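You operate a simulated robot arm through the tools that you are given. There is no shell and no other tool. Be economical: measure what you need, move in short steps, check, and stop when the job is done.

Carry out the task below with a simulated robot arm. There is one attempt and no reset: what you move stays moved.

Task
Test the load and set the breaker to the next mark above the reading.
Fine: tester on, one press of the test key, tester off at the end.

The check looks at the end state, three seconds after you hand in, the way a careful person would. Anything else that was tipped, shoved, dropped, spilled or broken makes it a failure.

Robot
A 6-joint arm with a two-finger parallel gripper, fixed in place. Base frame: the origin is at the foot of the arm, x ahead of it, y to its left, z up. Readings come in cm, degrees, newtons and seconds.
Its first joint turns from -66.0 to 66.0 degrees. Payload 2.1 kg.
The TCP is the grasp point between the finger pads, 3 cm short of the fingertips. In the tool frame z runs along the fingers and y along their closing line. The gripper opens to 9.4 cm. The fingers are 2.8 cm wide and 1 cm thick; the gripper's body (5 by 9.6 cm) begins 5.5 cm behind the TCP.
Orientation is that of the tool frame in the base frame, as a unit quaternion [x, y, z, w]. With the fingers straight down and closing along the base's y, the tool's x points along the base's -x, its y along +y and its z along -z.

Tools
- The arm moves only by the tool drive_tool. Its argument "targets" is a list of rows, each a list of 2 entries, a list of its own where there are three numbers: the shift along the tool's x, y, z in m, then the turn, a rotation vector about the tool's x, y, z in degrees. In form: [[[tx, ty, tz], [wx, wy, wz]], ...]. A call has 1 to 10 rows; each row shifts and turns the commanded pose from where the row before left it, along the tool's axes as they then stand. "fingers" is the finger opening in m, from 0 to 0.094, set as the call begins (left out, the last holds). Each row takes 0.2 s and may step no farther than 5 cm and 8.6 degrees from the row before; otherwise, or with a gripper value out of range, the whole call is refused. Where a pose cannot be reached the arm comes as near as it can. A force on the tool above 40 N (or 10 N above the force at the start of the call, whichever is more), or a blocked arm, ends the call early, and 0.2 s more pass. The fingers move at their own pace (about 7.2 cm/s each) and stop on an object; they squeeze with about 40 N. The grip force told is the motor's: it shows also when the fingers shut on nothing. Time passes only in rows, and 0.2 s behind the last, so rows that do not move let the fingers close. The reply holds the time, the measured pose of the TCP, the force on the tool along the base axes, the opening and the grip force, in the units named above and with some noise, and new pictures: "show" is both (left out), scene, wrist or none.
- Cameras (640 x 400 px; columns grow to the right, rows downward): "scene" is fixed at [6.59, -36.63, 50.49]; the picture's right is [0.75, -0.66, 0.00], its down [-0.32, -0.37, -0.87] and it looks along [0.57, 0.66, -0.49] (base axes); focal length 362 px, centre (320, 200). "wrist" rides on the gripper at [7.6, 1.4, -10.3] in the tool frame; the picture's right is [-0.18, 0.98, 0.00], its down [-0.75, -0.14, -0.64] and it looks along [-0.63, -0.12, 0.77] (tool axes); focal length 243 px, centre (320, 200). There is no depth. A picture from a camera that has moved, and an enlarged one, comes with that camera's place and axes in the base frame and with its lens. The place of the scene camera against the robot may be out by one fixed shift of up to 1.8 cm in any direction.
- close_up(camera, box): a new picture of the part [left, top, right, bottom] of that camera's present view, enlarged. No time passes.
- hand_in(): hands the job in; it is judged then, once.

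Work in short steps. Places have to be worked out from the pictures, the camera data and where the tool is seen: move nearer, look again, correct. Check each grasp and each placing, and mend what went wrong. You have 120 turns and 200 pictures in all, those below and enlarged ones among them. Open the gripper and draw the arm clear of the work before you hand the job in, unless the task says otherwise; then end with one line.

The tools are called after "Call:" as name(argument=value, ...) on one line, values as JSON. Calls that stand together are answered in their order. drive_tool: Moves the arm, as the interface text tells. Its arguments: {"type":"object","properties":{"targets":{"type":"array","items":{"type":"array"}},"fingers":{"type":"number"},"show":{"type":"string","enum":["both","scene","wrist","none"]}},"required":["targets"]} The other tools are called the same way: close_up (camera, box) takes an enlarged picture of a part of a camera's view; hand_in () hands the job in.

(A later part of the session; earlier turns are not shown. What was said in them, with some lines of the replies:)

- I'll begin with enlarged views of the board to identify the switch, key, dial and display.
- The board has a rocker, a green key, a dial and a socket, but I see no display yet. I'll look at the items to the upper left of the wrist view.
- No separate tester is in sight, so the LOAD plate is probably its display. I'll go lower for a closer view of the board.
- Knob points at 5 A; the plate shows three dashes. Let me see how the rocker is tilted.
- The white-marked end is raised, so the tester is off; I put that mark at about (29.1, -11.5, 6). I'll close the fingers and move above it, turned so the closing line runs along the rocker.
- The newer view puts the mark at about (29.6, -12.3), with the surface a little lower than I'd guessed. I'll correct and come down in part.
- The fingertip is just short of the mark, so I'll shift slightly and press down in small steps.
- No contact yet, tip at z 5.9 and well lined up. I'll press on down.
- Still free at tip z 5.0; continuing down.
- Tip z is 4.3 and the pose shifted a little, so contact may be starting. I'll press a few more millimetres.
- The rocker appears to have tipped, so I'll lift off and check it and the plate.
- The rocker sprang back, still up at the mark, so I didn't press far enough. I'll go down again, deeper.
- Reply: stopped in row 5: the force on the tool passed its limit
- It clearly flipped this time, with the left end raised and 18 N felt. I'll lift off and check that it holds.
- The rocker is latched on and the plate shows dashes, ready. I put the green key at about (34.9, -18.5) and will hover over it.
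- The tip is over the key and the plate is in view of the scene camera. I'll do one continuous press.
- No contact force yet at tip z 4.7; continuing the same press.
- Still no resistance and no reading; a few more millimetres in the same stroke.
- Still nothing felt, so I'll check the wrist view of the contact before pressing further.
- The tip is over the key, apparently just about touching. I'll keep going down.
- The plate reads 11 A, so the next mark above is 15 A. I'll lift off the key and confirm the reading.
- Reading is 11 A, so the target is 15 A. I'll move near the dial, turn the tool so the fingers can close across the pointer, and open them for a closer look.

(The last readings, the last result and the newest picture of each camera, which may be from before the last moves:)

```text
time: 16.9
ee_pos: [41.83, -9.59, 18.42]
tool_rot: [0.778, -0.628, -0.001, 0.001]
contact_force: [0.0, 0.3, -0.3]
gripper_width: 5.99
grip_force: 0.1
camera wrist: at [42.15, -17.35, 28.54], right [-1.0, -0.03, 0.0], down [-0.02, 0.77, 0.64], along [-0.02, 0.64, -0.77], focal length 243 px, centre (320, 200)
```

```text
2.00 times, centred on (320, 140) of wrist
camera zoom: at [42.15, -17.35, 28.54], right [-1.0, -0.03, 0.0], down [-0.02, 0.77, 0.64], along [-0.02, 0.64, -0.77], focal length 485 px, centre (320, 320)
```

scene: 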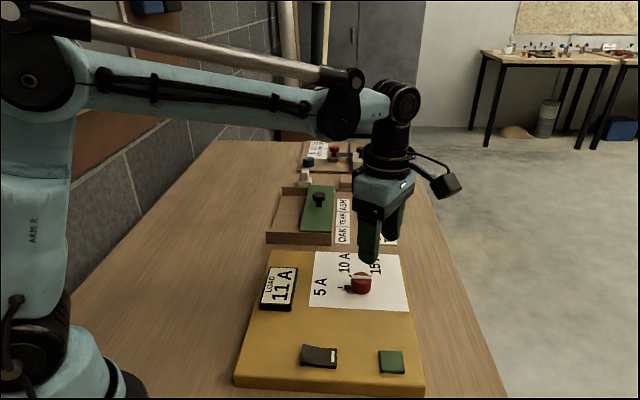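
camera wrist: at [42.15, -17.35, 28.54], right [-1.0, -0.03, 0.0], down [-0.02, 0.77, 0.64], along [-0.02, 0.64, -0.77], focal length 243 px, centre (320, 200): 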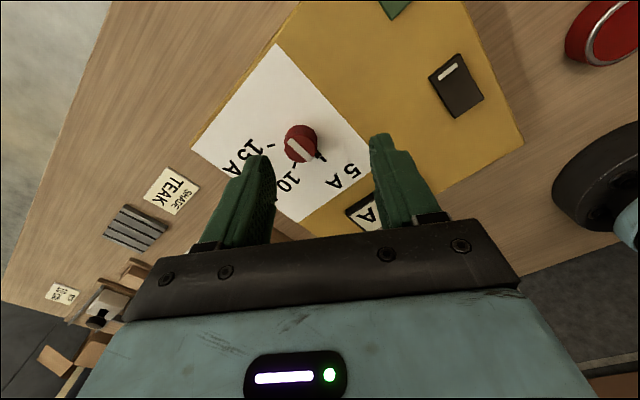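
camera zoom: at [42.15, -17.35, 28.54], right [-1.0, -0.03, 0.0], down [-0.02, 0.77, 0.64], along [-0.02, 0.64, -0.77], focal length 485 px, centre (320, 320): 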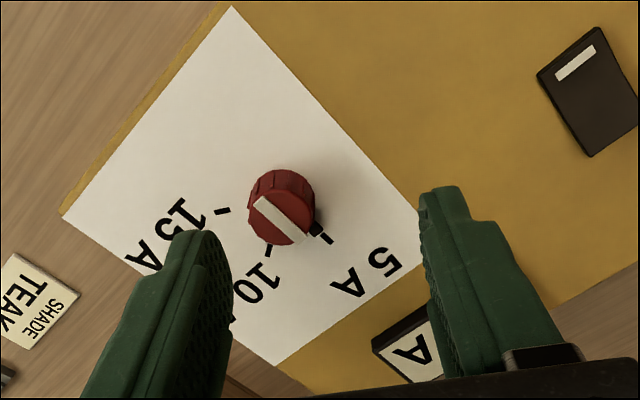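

Good view of the dial: marks run 5, 10, 15 clockwise, the pointer on 5. The knob is near (43.7, -5.1), so I'll come most of the way above it.

Call:
drive_tool(targets=[[[-0.034, -0.022, 0], [0, 0, 0]], [[0, 0, 0.045], [0, 0, 0]]])

Call:
close_up(camera="wrist", box=[160, 40, 480, 240])

Call:
close_up(camera="scene", box=[290, 190, 450, 320])

```text
time: 17.5
ee_pos: [43.34, -5.75, 13.83]
tool_rot: [0.778, -0.629, -0.001, 0.001]
contact_force: [-0.4, -0.2, -0.1]
gripper_width: 6.0
grip_force: 0.0
camera wrist: at [43.55, -13.46, 24.05], right [-1.0, -0.03, 0.0], down [-0.02, 0.77, 0.64], along [-0.02, 0.64, -0.77], focal length 243 px, centre (320, 200)
```

scene: 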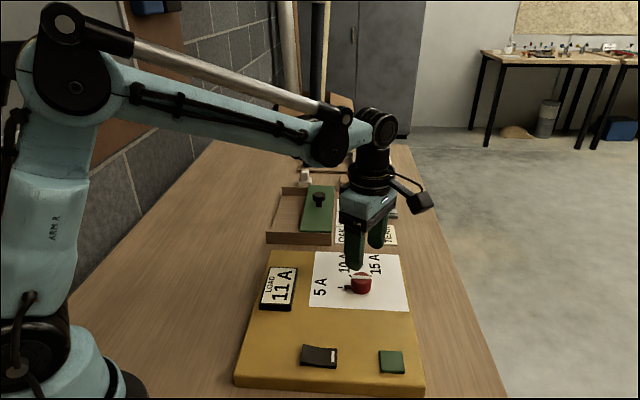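
wrist: 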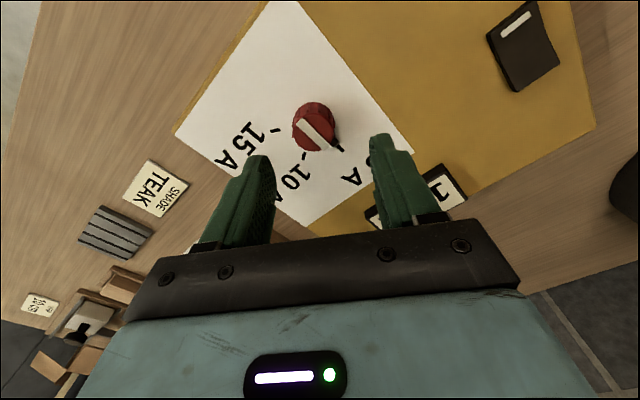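

```text
2.00 times, centred on (320, 140) of wrist
camera zoom: at [43.55, -13.46, 24.05], right [-1.0, -0.03, 0.0], down [-0.02, 0.77, 0.64], along [-0.02, 0.64, -0.77], focal length 485 px, centre (320, 320)
```

zoom: 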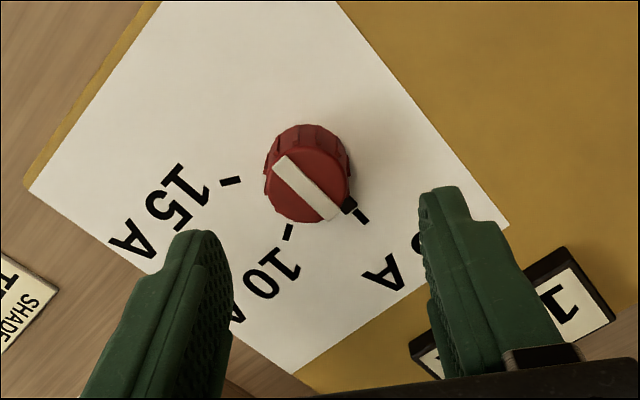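

```text
3.08 times, centred on (370, 255) of scene
camera zoom: at [6.59, -36.63, 50.49], right [0.75, -0.66, 0.0], down [-0.32, -0.37, -0.87], along [0.57, 0.66, -0.49], focal length 1113 px, centre (166, 31)
```

zoom: 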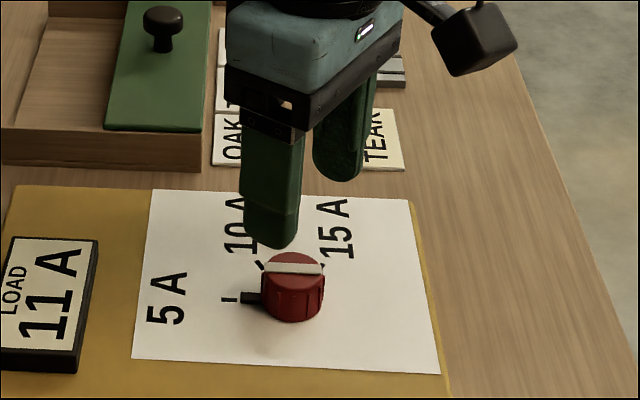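

The knob centre is refined to (43.8, -4.85). The marks lie at about 141°, 74° and 9°, so the turn is about 130° clockwise. I'll centre on the knob and descend around it.

Call:
drive_tool(targets=[[[-0.008, -0.0065, 0], [0, 0, 0]], [[0, 0, 0.03], [0, 0, 0]], [[0, 0, 0.025], [0, 0, 0]]])

Call:
close_up(camera="wrist", box=[160, 40, 480, 240])

Call:
close_up(camera="scene", box=[290, 190, 450, 320])

```text
time: 18.3
ee_pos: [43.77, -5.08, 8.28]
tool_rot: [0.778, -0.628, -0.001, -0.001]
contact_force: [-0.2, -0.1, -0.2]
gripper_width: 5.99
grip_force: 0.1
camera wrist: at [44.04, -12.68, 18.47], right [-1.0, -0.03, 0.0], down [-0.02, 0.77, 0.64], along [-0.02, 0.64, -0.77], focal length 243 px, centre (320, 200)
```

scene: 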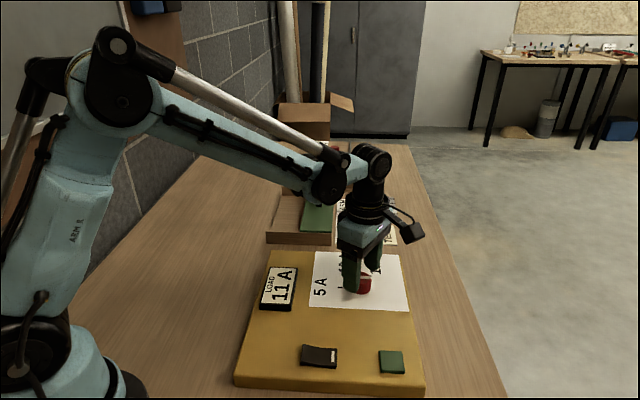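
wrist: 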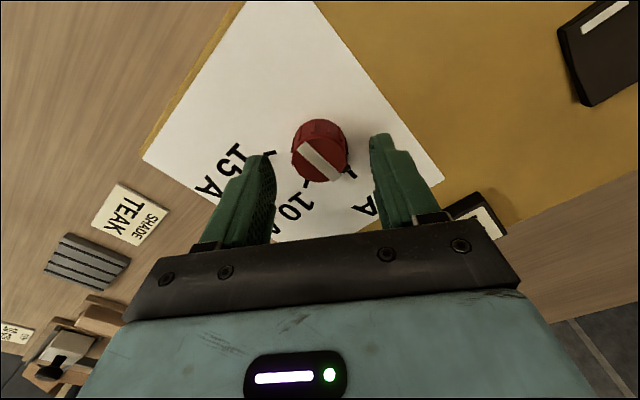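

```text
2.00 times, centred on (320, 140) of wrist
camera zoom: at [44.04, -12.68, 18.47], right [-1.0, -0.03, 0.0], down [-0.02, 0.77, 0.64], along [-0.02, 0.64, -0.77], focal length 485 px, centre (320, 320)
```

zoom: 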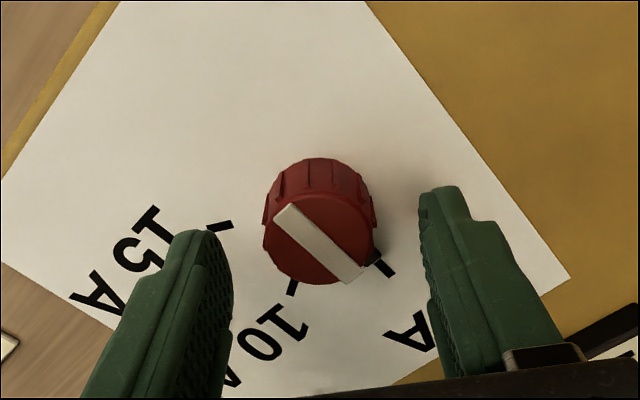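

```text
3.08 times, centred on (370, 255) of scene
camera zoom: at [6.59, -36.63, 50.49], right [0.75, -0.66, 0.0], down [-0.32, -0.37, -0.87], along [0.57, 0.66, -0.49], focal length 1113 px, centre (166, 31)
```

zoom: 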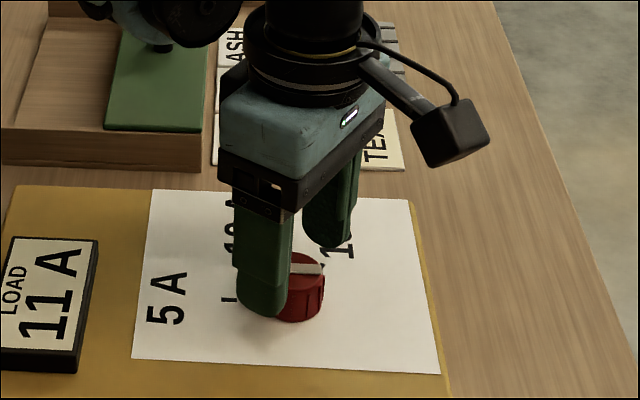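

Centring is nearly right and the fingertips are about level with the knob top. I'll nudge, go down 1.3 cm, then close.

Call:
drive_tool(targets=[[[-0.002, -0.001, 0.004], [0, 0, 0]], [[0, 0, 0.005], [0, 0, 0]], [[0, 0, 0.004], [0, 0, 0]]], show="none")

Call:
drive_tool(targets=[[[0, 0, 0], [0, 0, 0]], [[0, 0, 0], [0, 0, 0]], [[0, 0, 0], [0, 0, 0]]], fingers=0.02)

Call:
close_up(camera="wrist", box=[160, 40, 480, 240])

Call:
close_up(camera="scene", box=[290, 190, 450, 320])

```text
time: 19.1
ee_pos: [43.84, -4.72, 6.99]
tool_rot: [0.778, -0.629, -0.001, 0.0]
contact_force: [-0.3, -1.3, 0.0]
gripper_width: 6.0
grip_force: 0.0
```

```text
time: 19.9
ee_pos: [43.94, -4.78, 7.04]
tool_rot: [0.777, -0.629, -0.002, 0.0]
contact_force: [-4.7, -0.3, -5.7]
gripper_width: 3.4
grip_force: 44.7
camera wrist: at [44.04, -12.43, 17.17], right [-1.0, -0.03, 0.0], down [-0.02, 0.77, 0.64], along [-0.02, 0.64, -0.77], focal length 243 px, centre (320, 200)
```

scene: 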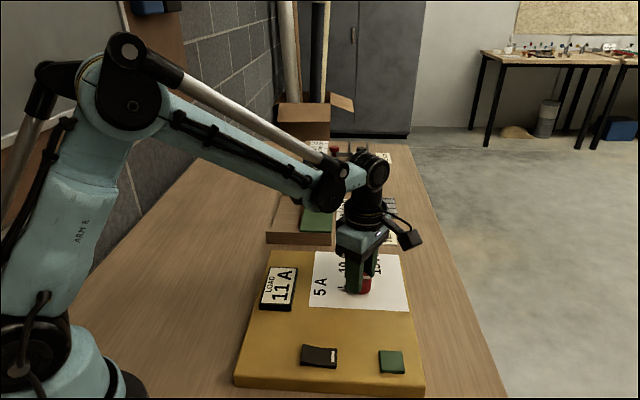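
wrist: 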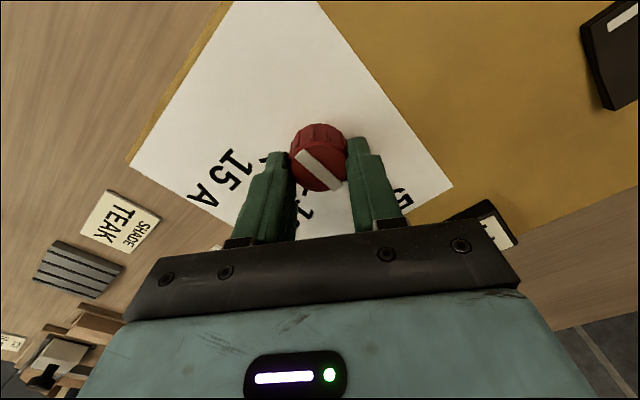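

```text
2.00 times, centred on (320, 140) of wrist
camera zoom: at [44.04, -12.43, 17.17], right [-1.0, -0.03, 0.0], down [-0.02, 0.77, 0.64], along [-0.02, 0.64, -0.77], focal length 485 px, centre (320, 320)
```

zoom: 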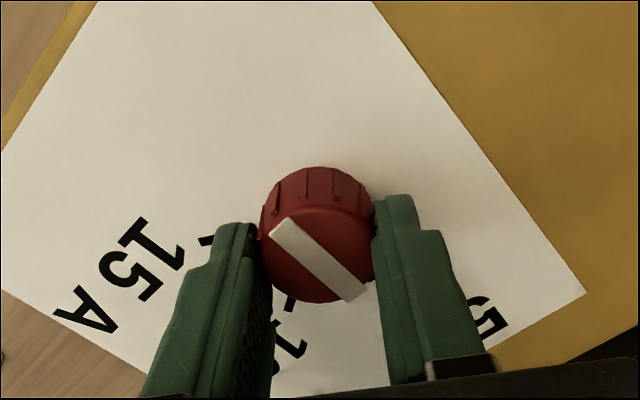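

```text
3.08 times, centred on (370, 255) of scene
camera zoom: at [6.59, -36.63, 50.49], right [0.75, -0.66, 0.0], down [-0.32, -0.37, -0.87], along [0.57, 0.66, -0.49], focal length 1113 px, centre (166, 31)
```

zoom: 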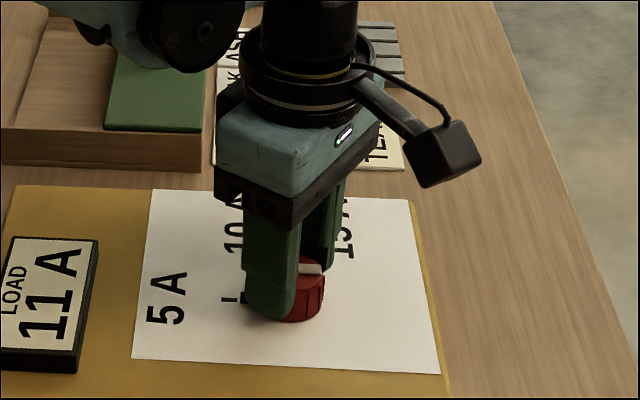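

The knob is gripped at 3.4 cm across. I'll turn 32° clockwise first to test.

Call:
drive_tool(targets=[[[0, 0, 0], [0, 0, 8]], [[0, 0, 0], [0, 0, 8]], [[0, 0, 0], [0, 0, 8]], [[0, 0, 0], [0, 0, 8]]], show="wrist")

Call:
close_up(camera="wrist", box=[160, 40, 480, 240])

```text
time: 20.9
ee_pos: [44.02, -4.74, 7.04]
tool_rot: [-0.573, 0.819, 0.0, 0.001]
contact_force: [1.8, -7.2, -19.9]
gripper_width: 3.38
grip_force: 45.2
camera wrist: at [39.96, -11.35, 17.18], right [-0.86, 0.51, 0.0], down [0.39, 0.66, 0.64], along [0.33, 0.55, -0.77], focal length 243 px, centre (320, 200)
```

wrist: 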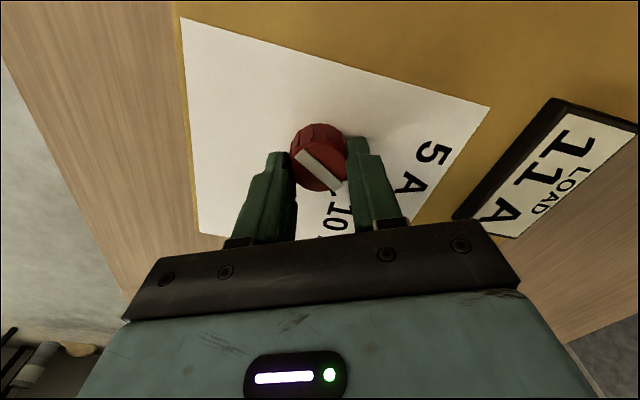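

```text
2.00 times, centred on (320, 140) of wrist
camera zoom: at [39.96, -11.35, 17.18], right [-0.86, 0.51, 0.0], down [0.39, 0.66, 0.64], along [0.33, 0.55, -0.77], focal length 485 px, centre (320, 320)
```

zoom: 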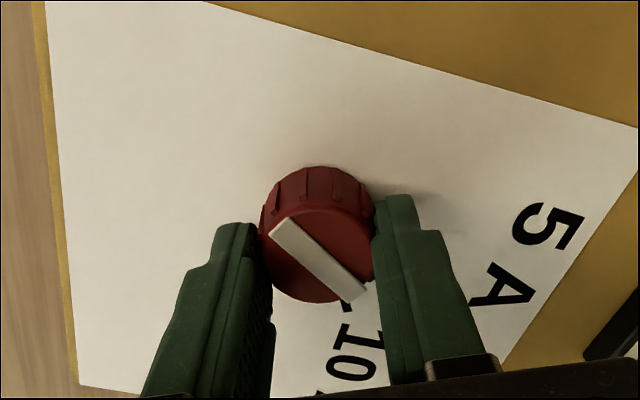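

The knob turns with the fingers. The tool feels a slight upward pull, so I'll ease down 1 mm while turning another 48°.

Call:
drive_tool(targets=[[[0, 0, 0.001], [0, 0, 8]], [[0, 0, 0], [0, 0, 8]], [[0, 0, 0], [0, 0, 8]], [[0, 0, 0], [0, 0, 8]], [[0, 0, 0], [0, 0, 8]], [[0, 0, 0], [0, 0, 8]]], show="wrist")

```text
time: 22.3
ee_pos: [44.03, -5.01, 7.07]
tool_rot: [-0.19, 0.982, -0.002, 0.004]
contact_force: [25.7, -18.5, 19.5]
gripper_width: 3.41
grip_force: 45.1
camera wrist: at [36.35, -6.26, 17.13], right [-0.2, 0.98, 0.0], down [0.75, 0.15, 0.65], along [0.63, 0.12, -0.76], focal length 243 px, centre (320, 200)
```

wrist: 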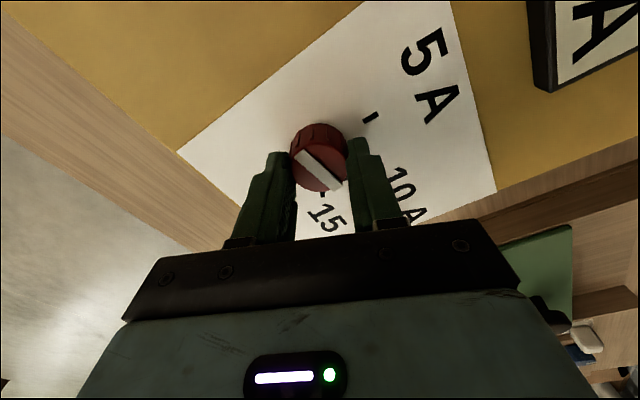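

80° turned, but side forces are building because I'm gripping off-axis. I'll release, see where the knob sits, and regrip centred.

Call:
drive_tool(targets=[[[0, 0, 0], [0, 0, 0]], [[0, 0, 0], [0, 0, 0]]], fingers=0.055)

Call:
close_up(camera="wrist", box=[160, 40, 480, 240])

Call:
close_up(camera="scene", box=[290, 190, 450, 320])

```text
time: 22.9
ee_pos: [43.74, -4.71, 6.93]
tool_rot: [-0.192, 0.981, 0.002, -0.002]
contact_force: [0.5, 0.1, 0.4]
gripper_width: 5.5
grip_force: 0.0
camera wrist: at [36.24, -6.15, 17.14], right [-0.2, 0.98, 0.0], down [0.75, 0.15, 0.64], along [0.63, 0.13, -0.77], focal length 243 px, centre (320, 200)
```

scene: 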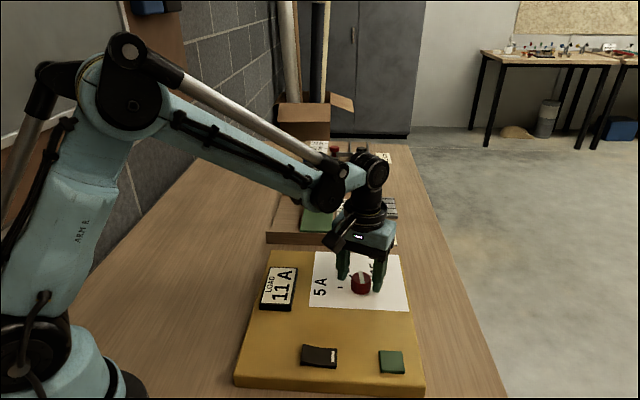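
wrist: 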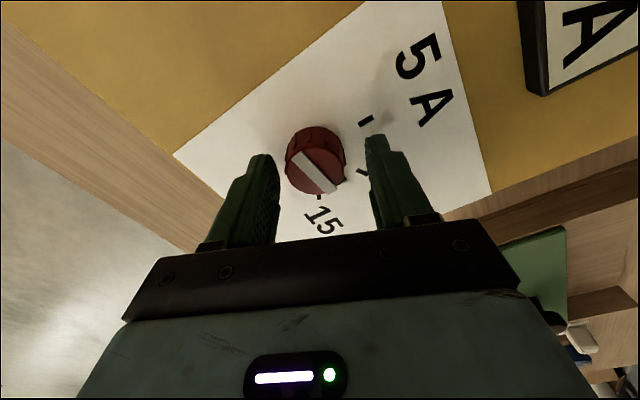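

```text
2.00 times, centred on (320, 140) of wrist
camera zoom: at [36.24, -6.15, 17.14], right [-0.2, 0.98, 0.0], down [0.75, 0.15, 0.64], along [0.63, 0.13, -0.77], focal length 485 px, centre (320, 320)
```

zoom: 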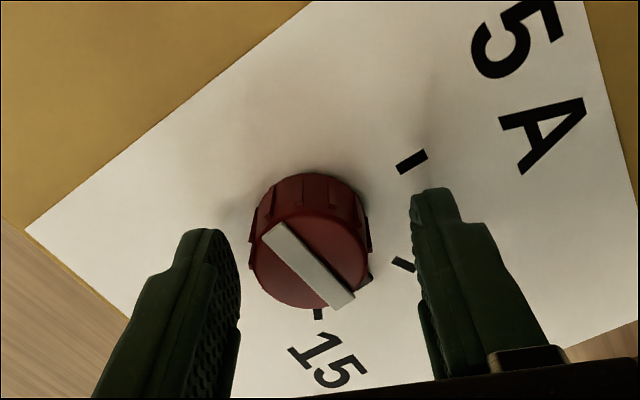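

```text
3.08 times, centred on (370, 255) of scene
camera zoom: at [6.59, -36.63, 50.49], right [0.75, -0.66, 0.0], down [-0.32, -0.37, -0.87], along [0.57, 0.66, -0.49], focal length 1113 px, centre (166, 31)
```

zoom: 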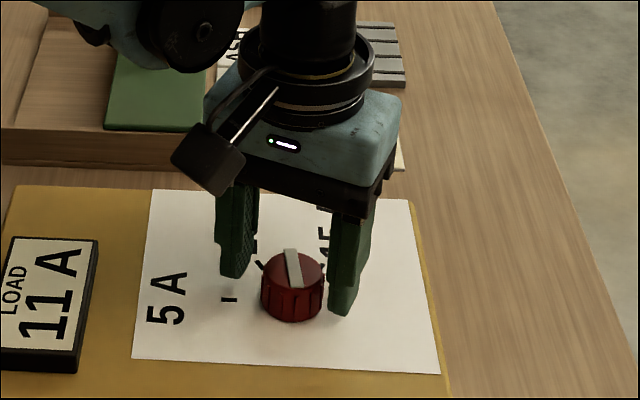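

The knob stays put between 10 and 15 with no detent, and its centre is about 2 mm from the tool axis. I'll recentre and regrip.

Call:
drive_tool(targets=[[[-0.001, -0.002, 0], [0, 0, 0]], [[0, 0, 0], [0, 0, 0]]], show="none")

Call:
drive_tool(targets=[[[0, 0, 0], [0, 0, 0]], [[0, 0, 0], [0, 0, 0]], [[0, 0, 0], [0, 0, 0]]], fingers=0.025, show="wrist")

```text
time: 23.5
ee_pos: [43.99, -4.83, 7.05]
tool_rot: [-0.191, 0.982, 0.001, -0.001]
contact_force: [-0.3, 0.8, 0.6]
gripper_width: 5.5
grip_force: 0.0
```

```text
time: 24.3
ee_pos: [43.95, -4.92, 6.97]
tool_rot: [-0.192, 0.981, 0.001, 0.0]
contact_force: [1.2, 0.0, 0.1]
gripper_width: 3.46
grip_force: 45.1
camera wrist: at [36.44, -6.36, 17.16], right [-0.2, 0.98, 0.0], down [0.75, 0.15, 0.64], along [0.63, 0.13, -0.77], focal length 243 px, centre (320, 200)
```

wrist: 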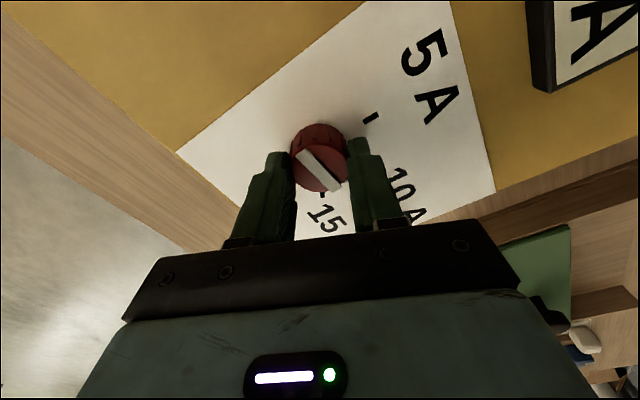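

Regripped with almost no side force. Turning 32° more clockwise.

Call:
drive_tool(targets=[[[0, 0, 0], [0, 0, 8]], [[0, 0, 0], [0, 0, 8]], [[0, 0, 0], [0, 0, 8]], [[0, 0, 0], [0, 0, 8]]], show="none")

Call:
close_up(camera="wrist", box=[160, 40, 480, 240])

Call:
close_up(camera="scene", box=[290, 190, 450, 320])

```text
time: 25.3
ee_pos: [43.99, -5.02, 6.9]
tool_rot: [0.088, 0.996, 0.0, -0.001]
contact_force: [7.2, -14.2, -0.4]
gripper_width: 3.44
grip_force: 45.0
```

```text
2.00 times, centred on (320, 140) of wrist
camera zoom: at [36.8, -2.13, 17.16], right [0.35, 0.94, 0.0], down [0.72, -0.27, 0.64], along [0.6, -0.23, -0.77], focal length 485 px, centre (320, 320)
```

zoom: 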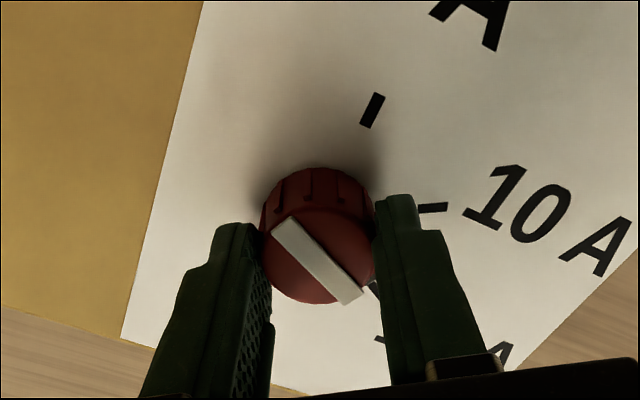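

```text
3.08 times, centred on (370, 255) of scene
camera zoom: at [6.59, -36.63, 50.49], right [0.75, -0.66, 0.0], down [-0.32, -0.37, -0.87], along [0.57, 0.66, -0.49], focal length 1113 px, centre (166, 31)
```

zoom: 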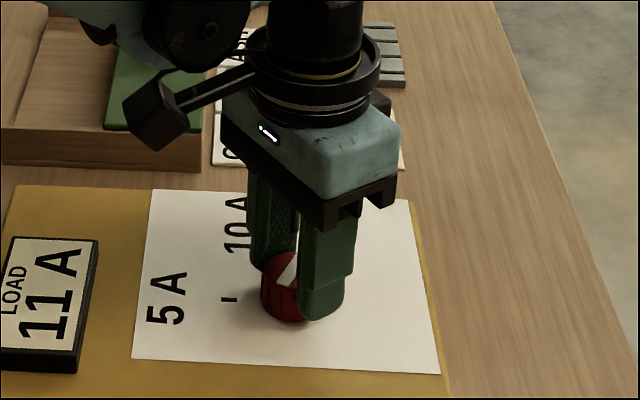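

The 15 A tick now shows beside the finger, the pointer about 15–20° short of it. I'll turn 16° more, then release and measure.

Call:
drive_tool(targets=[[[0, 0, 0], [0, 0, 8]], [[0, 0, 0], [0, 0, 8]]], show="none")

Call:
drive_tool(targets=[[[0, 0, 0], [0, 0, 0]], [[0, 0, 0], [0, 0, 0]]], fingers=0.055, show="none")

Call:
close_up(camera="wrist", box=[160, 40, 480, 240])

Call:
close_up(camera="scene", box=[290, 190, 450, 320])

```text
time: 25.9
ee_pos: [43.96, -5.01, 7.03]
tool_rot: [0.225, 0.974, -0.001, -0.001]
contact_force: [-0.5, -19.0, 3.7]
gripper_width: 3.45
grip_force: 45.1
```

```text
time: 26.5
ee_pos: [43.83, -4.82, 7.06]
tool_rot: [0.224, 0.975, 0.001, 0.0]
contact_force: [-1.0, 0.2, 0.0]
gripper_width: 5.49
grip_force: 0.0
```

```text
2.00 times, centred on (320, 140) of wrist
camera zoom: at [37.79, -0.14, 17.17], right [0.59, 0.8, 0.0], down [0.62, -0.46, 0.64], along [0.51, -0.38, -0.77], focal length 485 px, centre (320, 320)
```

zoom: 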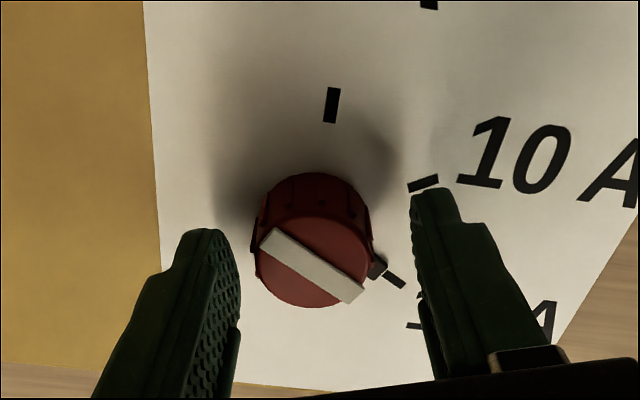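

```text
3.08 times, centred on (370, 255) of scene
camera zoom: at [6.59, -36.63, 50.49], right [0.75, -0.66, 0.0], down [-0.32, -0.37, -0.87], along [0.57, 0.66, -0.49], focal length 1113 px, centre (166, 31)
```

zoom: 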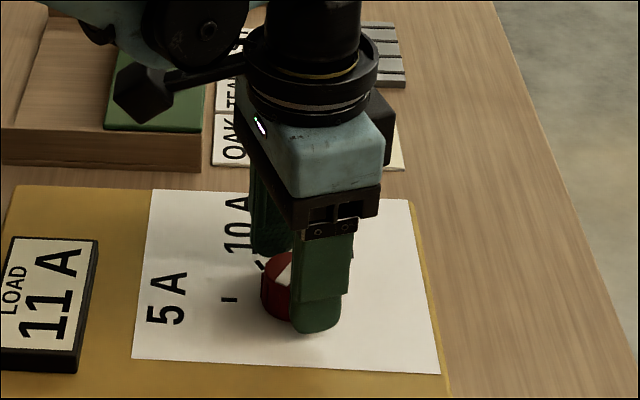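

The pointer appears in line with the 15 A tick. I'll lift off straight up and verify from above.

Call:
drive_tool(targets=[[[0, 0, -0.04], [0, 0, 0]], [[0.02, 0, -0.03], [0, 0, 0]], [[0.03, 0, -0.01], [0, 0, 0]]])

Call:
close_up(camera="wrist", box=[260, 60, 420, 220])

Call:
close_up(camera="scene", box=[290, 220, 450, 320])

```text
time: 27.3
ee_pos: [39.5, -2.74, 15.04]
tool_rot: [0.224, 0.975, 0.0, -0.001]
contact_force: [0.1, -0.1, 0.0]
gripper_width: 5.51
grip_force: 0.0
camera wrist: at [33.38, 2.03, 25.2], right [0.6, 0.8, 0.0], down [0.62, -0.46, 0.64], along [0.51, -0.38, -0.77], focal length 243 px, centre (320, 200)
```

scene: 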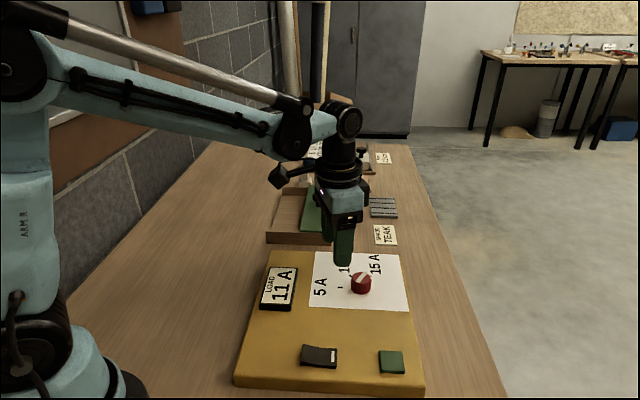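
wrist: 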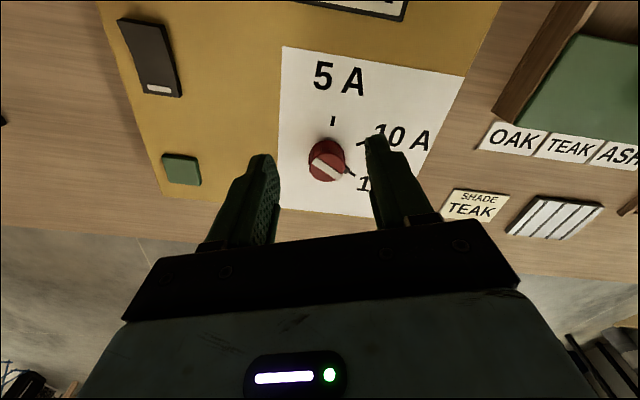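

```text
2.50 times, centred on (340, 140) of wrist
camera zoom: at [33.38, 2.03, 25.2], right [0.6, 0.8, 0.0], down [0.62, -0.46, 0.64], along [0.51, -0.38, -0.77], focal length 606 px, centre (270, 350)
```

zoom: 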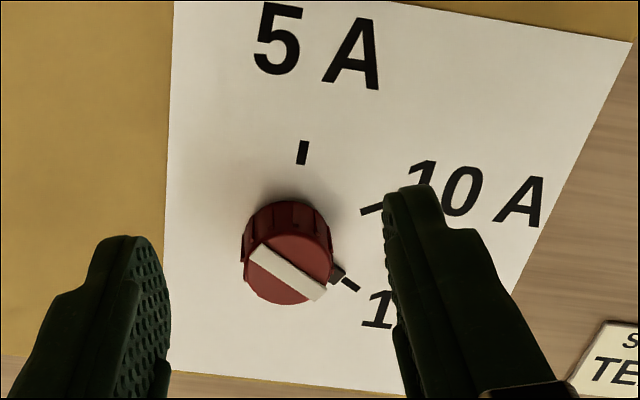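

```text
4.00 times, centred on (370, 270) of scene
camera zoom: at [6.59, -36.63, 50.49], right [0.75, -0.66, 0.0], down [-0.32, -0.37, -0.87], along [0.57, 0.66, -0.49], focal length 1446 px, centre (120, -80)
```

zoom: 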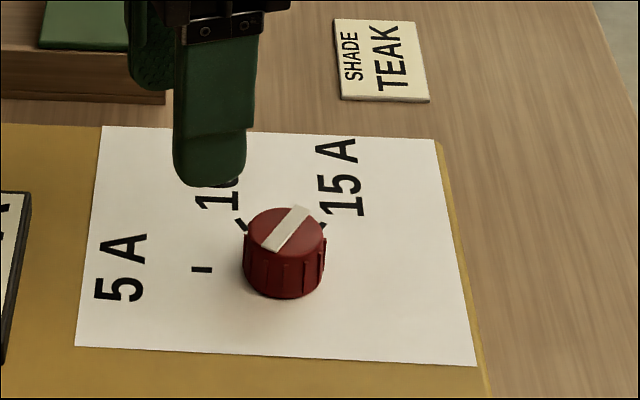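

The pointer lines up with the 15 A tick. Next is switching off: I'll close the fingers and move above the rocker's raised end, near (27.2, -10.3).

Call:
drive_tool(targets=[[[0.0258, -0.0407, 0], [0, 0, 0]], [[0.0258, -0.0407, 0], [0, 0, 0]], [[0.0258, -0.0407, 0], [0, 0, 0]], [[0, 0, 0], [0, 0, -8.1]], [[0, 0, 0], [0, 0, -8.1]], [[0, 0, 0], [0, 0, -8.1]], [[0, 0, 0], [0, 0, -8.1]], [[0, 0, 0], [0, 0, -8.1]], [[0, 0, 0], [0, 0, -8.1]], [[0, 0, 0], [0, 0, -8.1]]], fingers=0, show="none")

Call:
drive_tool(targets=[[[0, 0, 0.0], [0, 0, -8.1]], [[0, 0, 0.04], [0, 0, -8.1]]])

Call:
close_up(camera="wrist", box=[200, 40, 420, 180])

Call:
close_up(camera="scene", box=[240, 250, 440, 400])

```text
time: 29.5
ee_pos: [27.3, -10.33, 15.13]
tool_rot: [-0.267, 0.964, 0.001, 0.0]
contact_force: [-0.1, 0.2, -0.7]
gripper_width: 0.0
grip_force: 33.2
```

```text
time: 30.1
ee_pos: [27.17, -10.34, 11.03]
tool_rot: [-0.4, 0.917, 0.001, 0.0]
contact_force: [-0.3, 0.6, 0.6]
gripper_width: 0.0
grip_force: 33.5
camera wrist: at [21.04, -14.8, 21.22], right [-0.6, 0.8, 0.0], down [0.62, 0.46, 0.64], along [0.51, 0.38, -0.77], focal length 243 px, centre (320, 200)
```

scene: 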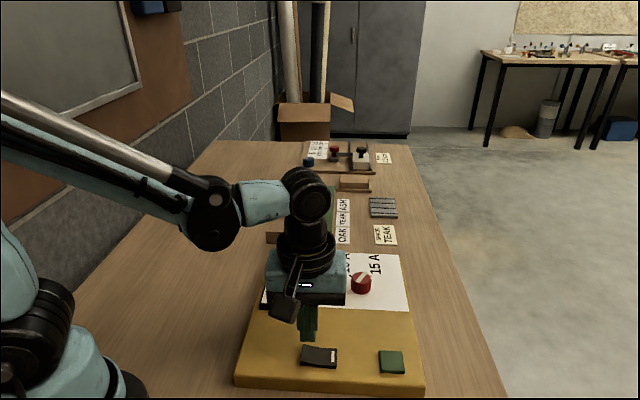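
wrist: 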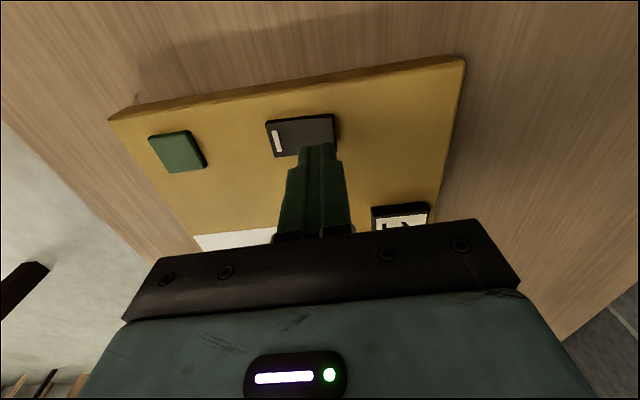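

```text
2.86 times, centred on (310, 110) of wrist
camera zoom: at [21.04, -14.8, 21.22], right [-0.6, 0.8, 0.0], down [0.62, 0.46, 0.64], along [0.51, 0.38, -0.77], focal length 693 px, centre (349, 457)
```

zoom: 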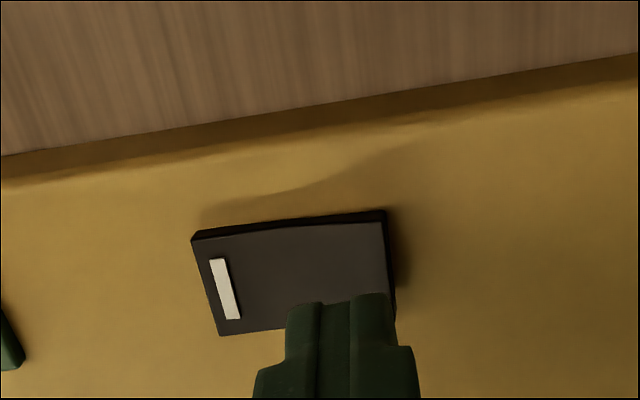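

```text
2.67 times, centred on (340, 325) of scene
camera zoom: at [6.59, -36.63, 50.49], right [0.75, -0.66, 0.0], down [-0.32, -0.37, -0.87], along [0.57, 0.66, -0.49], focal length 964 px, centre (267, -133)
```

zoom: 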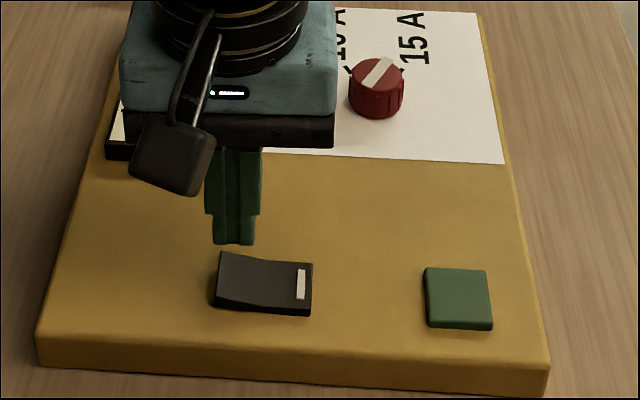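

The tip is over the raised end of the rocker. I'll press down until I feel it bottom out.

Call:
drive_tool(targets=[[[0, 0.002, 0.02], [0, 0, 0]], [[0, 0, 0.01], [0, 0, 0]], [[0, 0, 0.006], [0, 0, 0]], [[0, 0, 0.003], [0, 0, 0]], [[0, 0, 0.002], [0, 0, 0]], [[0, 0, 0.002], [0, 0, 0]], [[0, 0, 0.002], [0, 0, 0]]], show="none")

Call:
close_up(camera="scene", box=[240, 250, 440, 400])

```text
time: 31.6
ee_pos: [27.09, -10.22, 6.77]
tool_rot: [-0.398, 0.917, 0.002, -0.001]
contact_force: [-2.6, 1.1, 20.8]
gripper_width: 0.0
grip_force: 32.5
stopped in row 7: the force on the tool passed its limit (the readings are from after the stop); the commanded pose is now the measured one
```

```text
2.67 times, centred on (340, 325) of scene
camera zoom: at [6.58, -36.63, 50.49], right [0.75, -0.66, 0.0], down [-0.32, -0.37, -0.87], along [0.57, 0.66, -0.49], focal length 964 px, centre (267, -133)
```

zoom: 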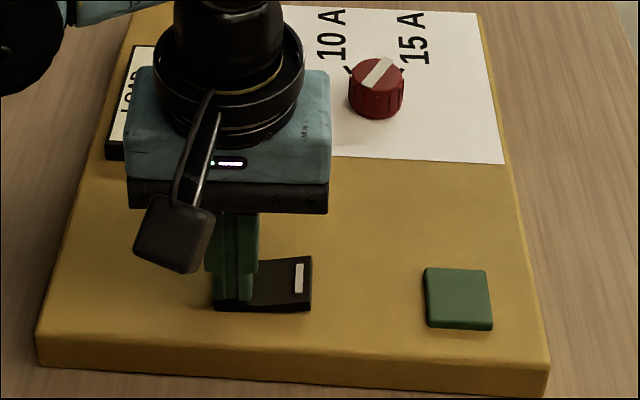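

The rocker flipped, with the mark end up again. I'll lift off, open the gripper, draw back and check everything.

Call:
drive_tool(targets=[[[0, 0, -0.04], [0, 0, 0]], [[0, 0, -0.05], [0, 0, 0]], [[0, 0, -0.05], [0, 0, 0]], [[0, 0.04, -0.02], [0, 0, 0]], [[0, 0.045, 0], [0, 0, 0]], [[0, 0.045, 0], [0, 0, 0]]], fingers=0)

Call:
drive_tool(targets=[[[0, 0, 0], [0, 0, 0]], [[0, 0, 0], [0, 0, 0]], [[0, 0, 0], [0, 0, 0]]], fingers=0.08, show="none")

Call:
close_up(camera="scene", box=[220, 235, 440, 400])

Call:
close_up(camera="wrist", box=[60, 0, 460, 240])

```text
time: 33.0
ee_pos: [17.55, -1.41, 22.79]
tool_rot: [-0.399, 0.917, 0.002, -0.001]
contact_force: [-0.2, 0.5, -0.9]
gripper_width: 0.01
grip_force: 33.3
camera wrist: at [11.39, -5.89, 32.96], right [-0.59, 0.81, 0.0], down [0.62, 0.45, 0.64], along [0.51, 0.38, -0.77], focal length 243 px, centre (320, 200)
```

scene: 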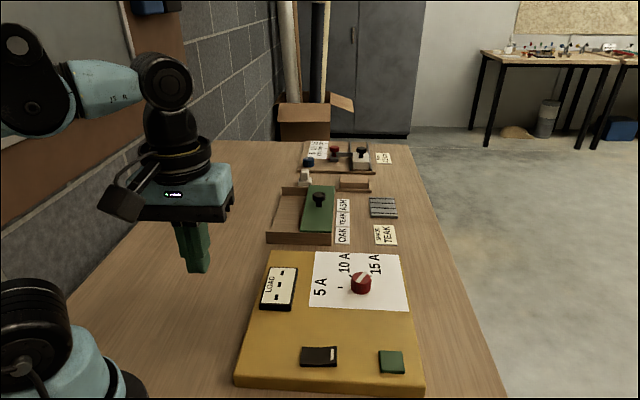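
wrist: 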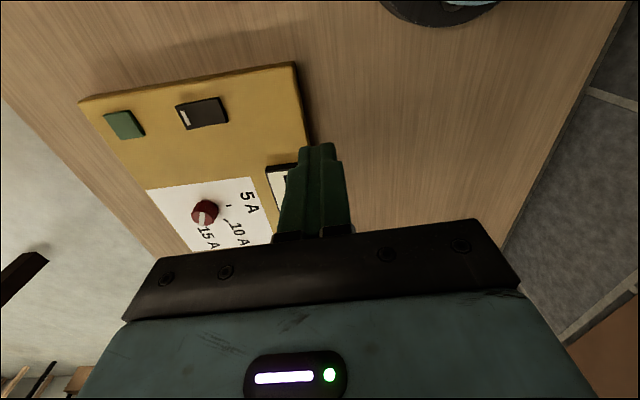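

```text
time: 33.8
ee_pos: [17.57, -1.4, 22.76]
tool_rot: [-0.399, 0.917, 0.002, 0.0]
contact_force: [-0.2, 0.2, -0.7]
gripper_width: 7.98
grip_force: 0.0
```

```text
2.42 times, centred on (330, 318) of scene
camera zoom: at [6.59, -36.63, 50.49], right [0.75, -0.66, 0.0], down [-0.32, -0.37, -0.87], along [0.57, 0.66, -0.49], focal length 877 px, centre (296, -85)
```

zoom: 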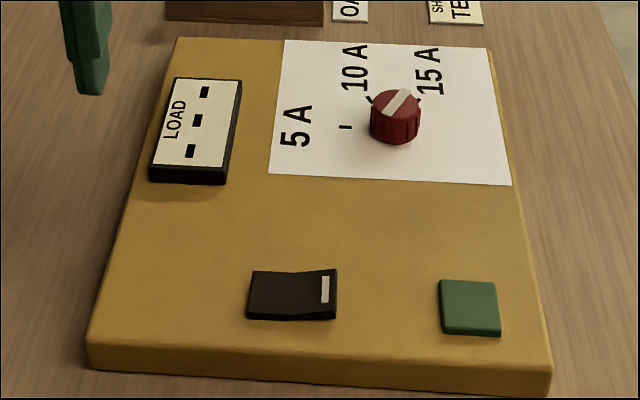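

```text
1.60 times, centred on (260, 120) of wrist
camera zoom: at [11.42, -5.92, 32.95], right [-0.59, 0.8, 0.0], down [0.62, 0.45, 0.64], along [0.51, 0.38, -0.77], focal length 388 px, centre (416, 328)
```

zoom: 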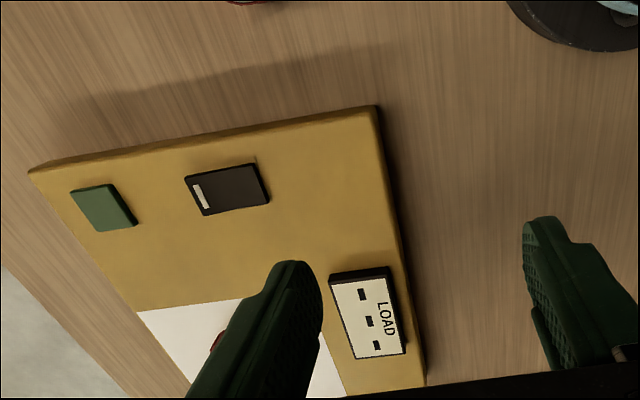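

The tester is off and showing dashes, the pointer is on 15 A, nothing else has moved, and the arm is clear with the gripper open. Handing in.

Call:
hand_in()

```text
The job is handed in.
```

The load read 11 A, so I set the breaker to 15 A; the tester was switched on, its test key pressed once, and it is off again at the end.
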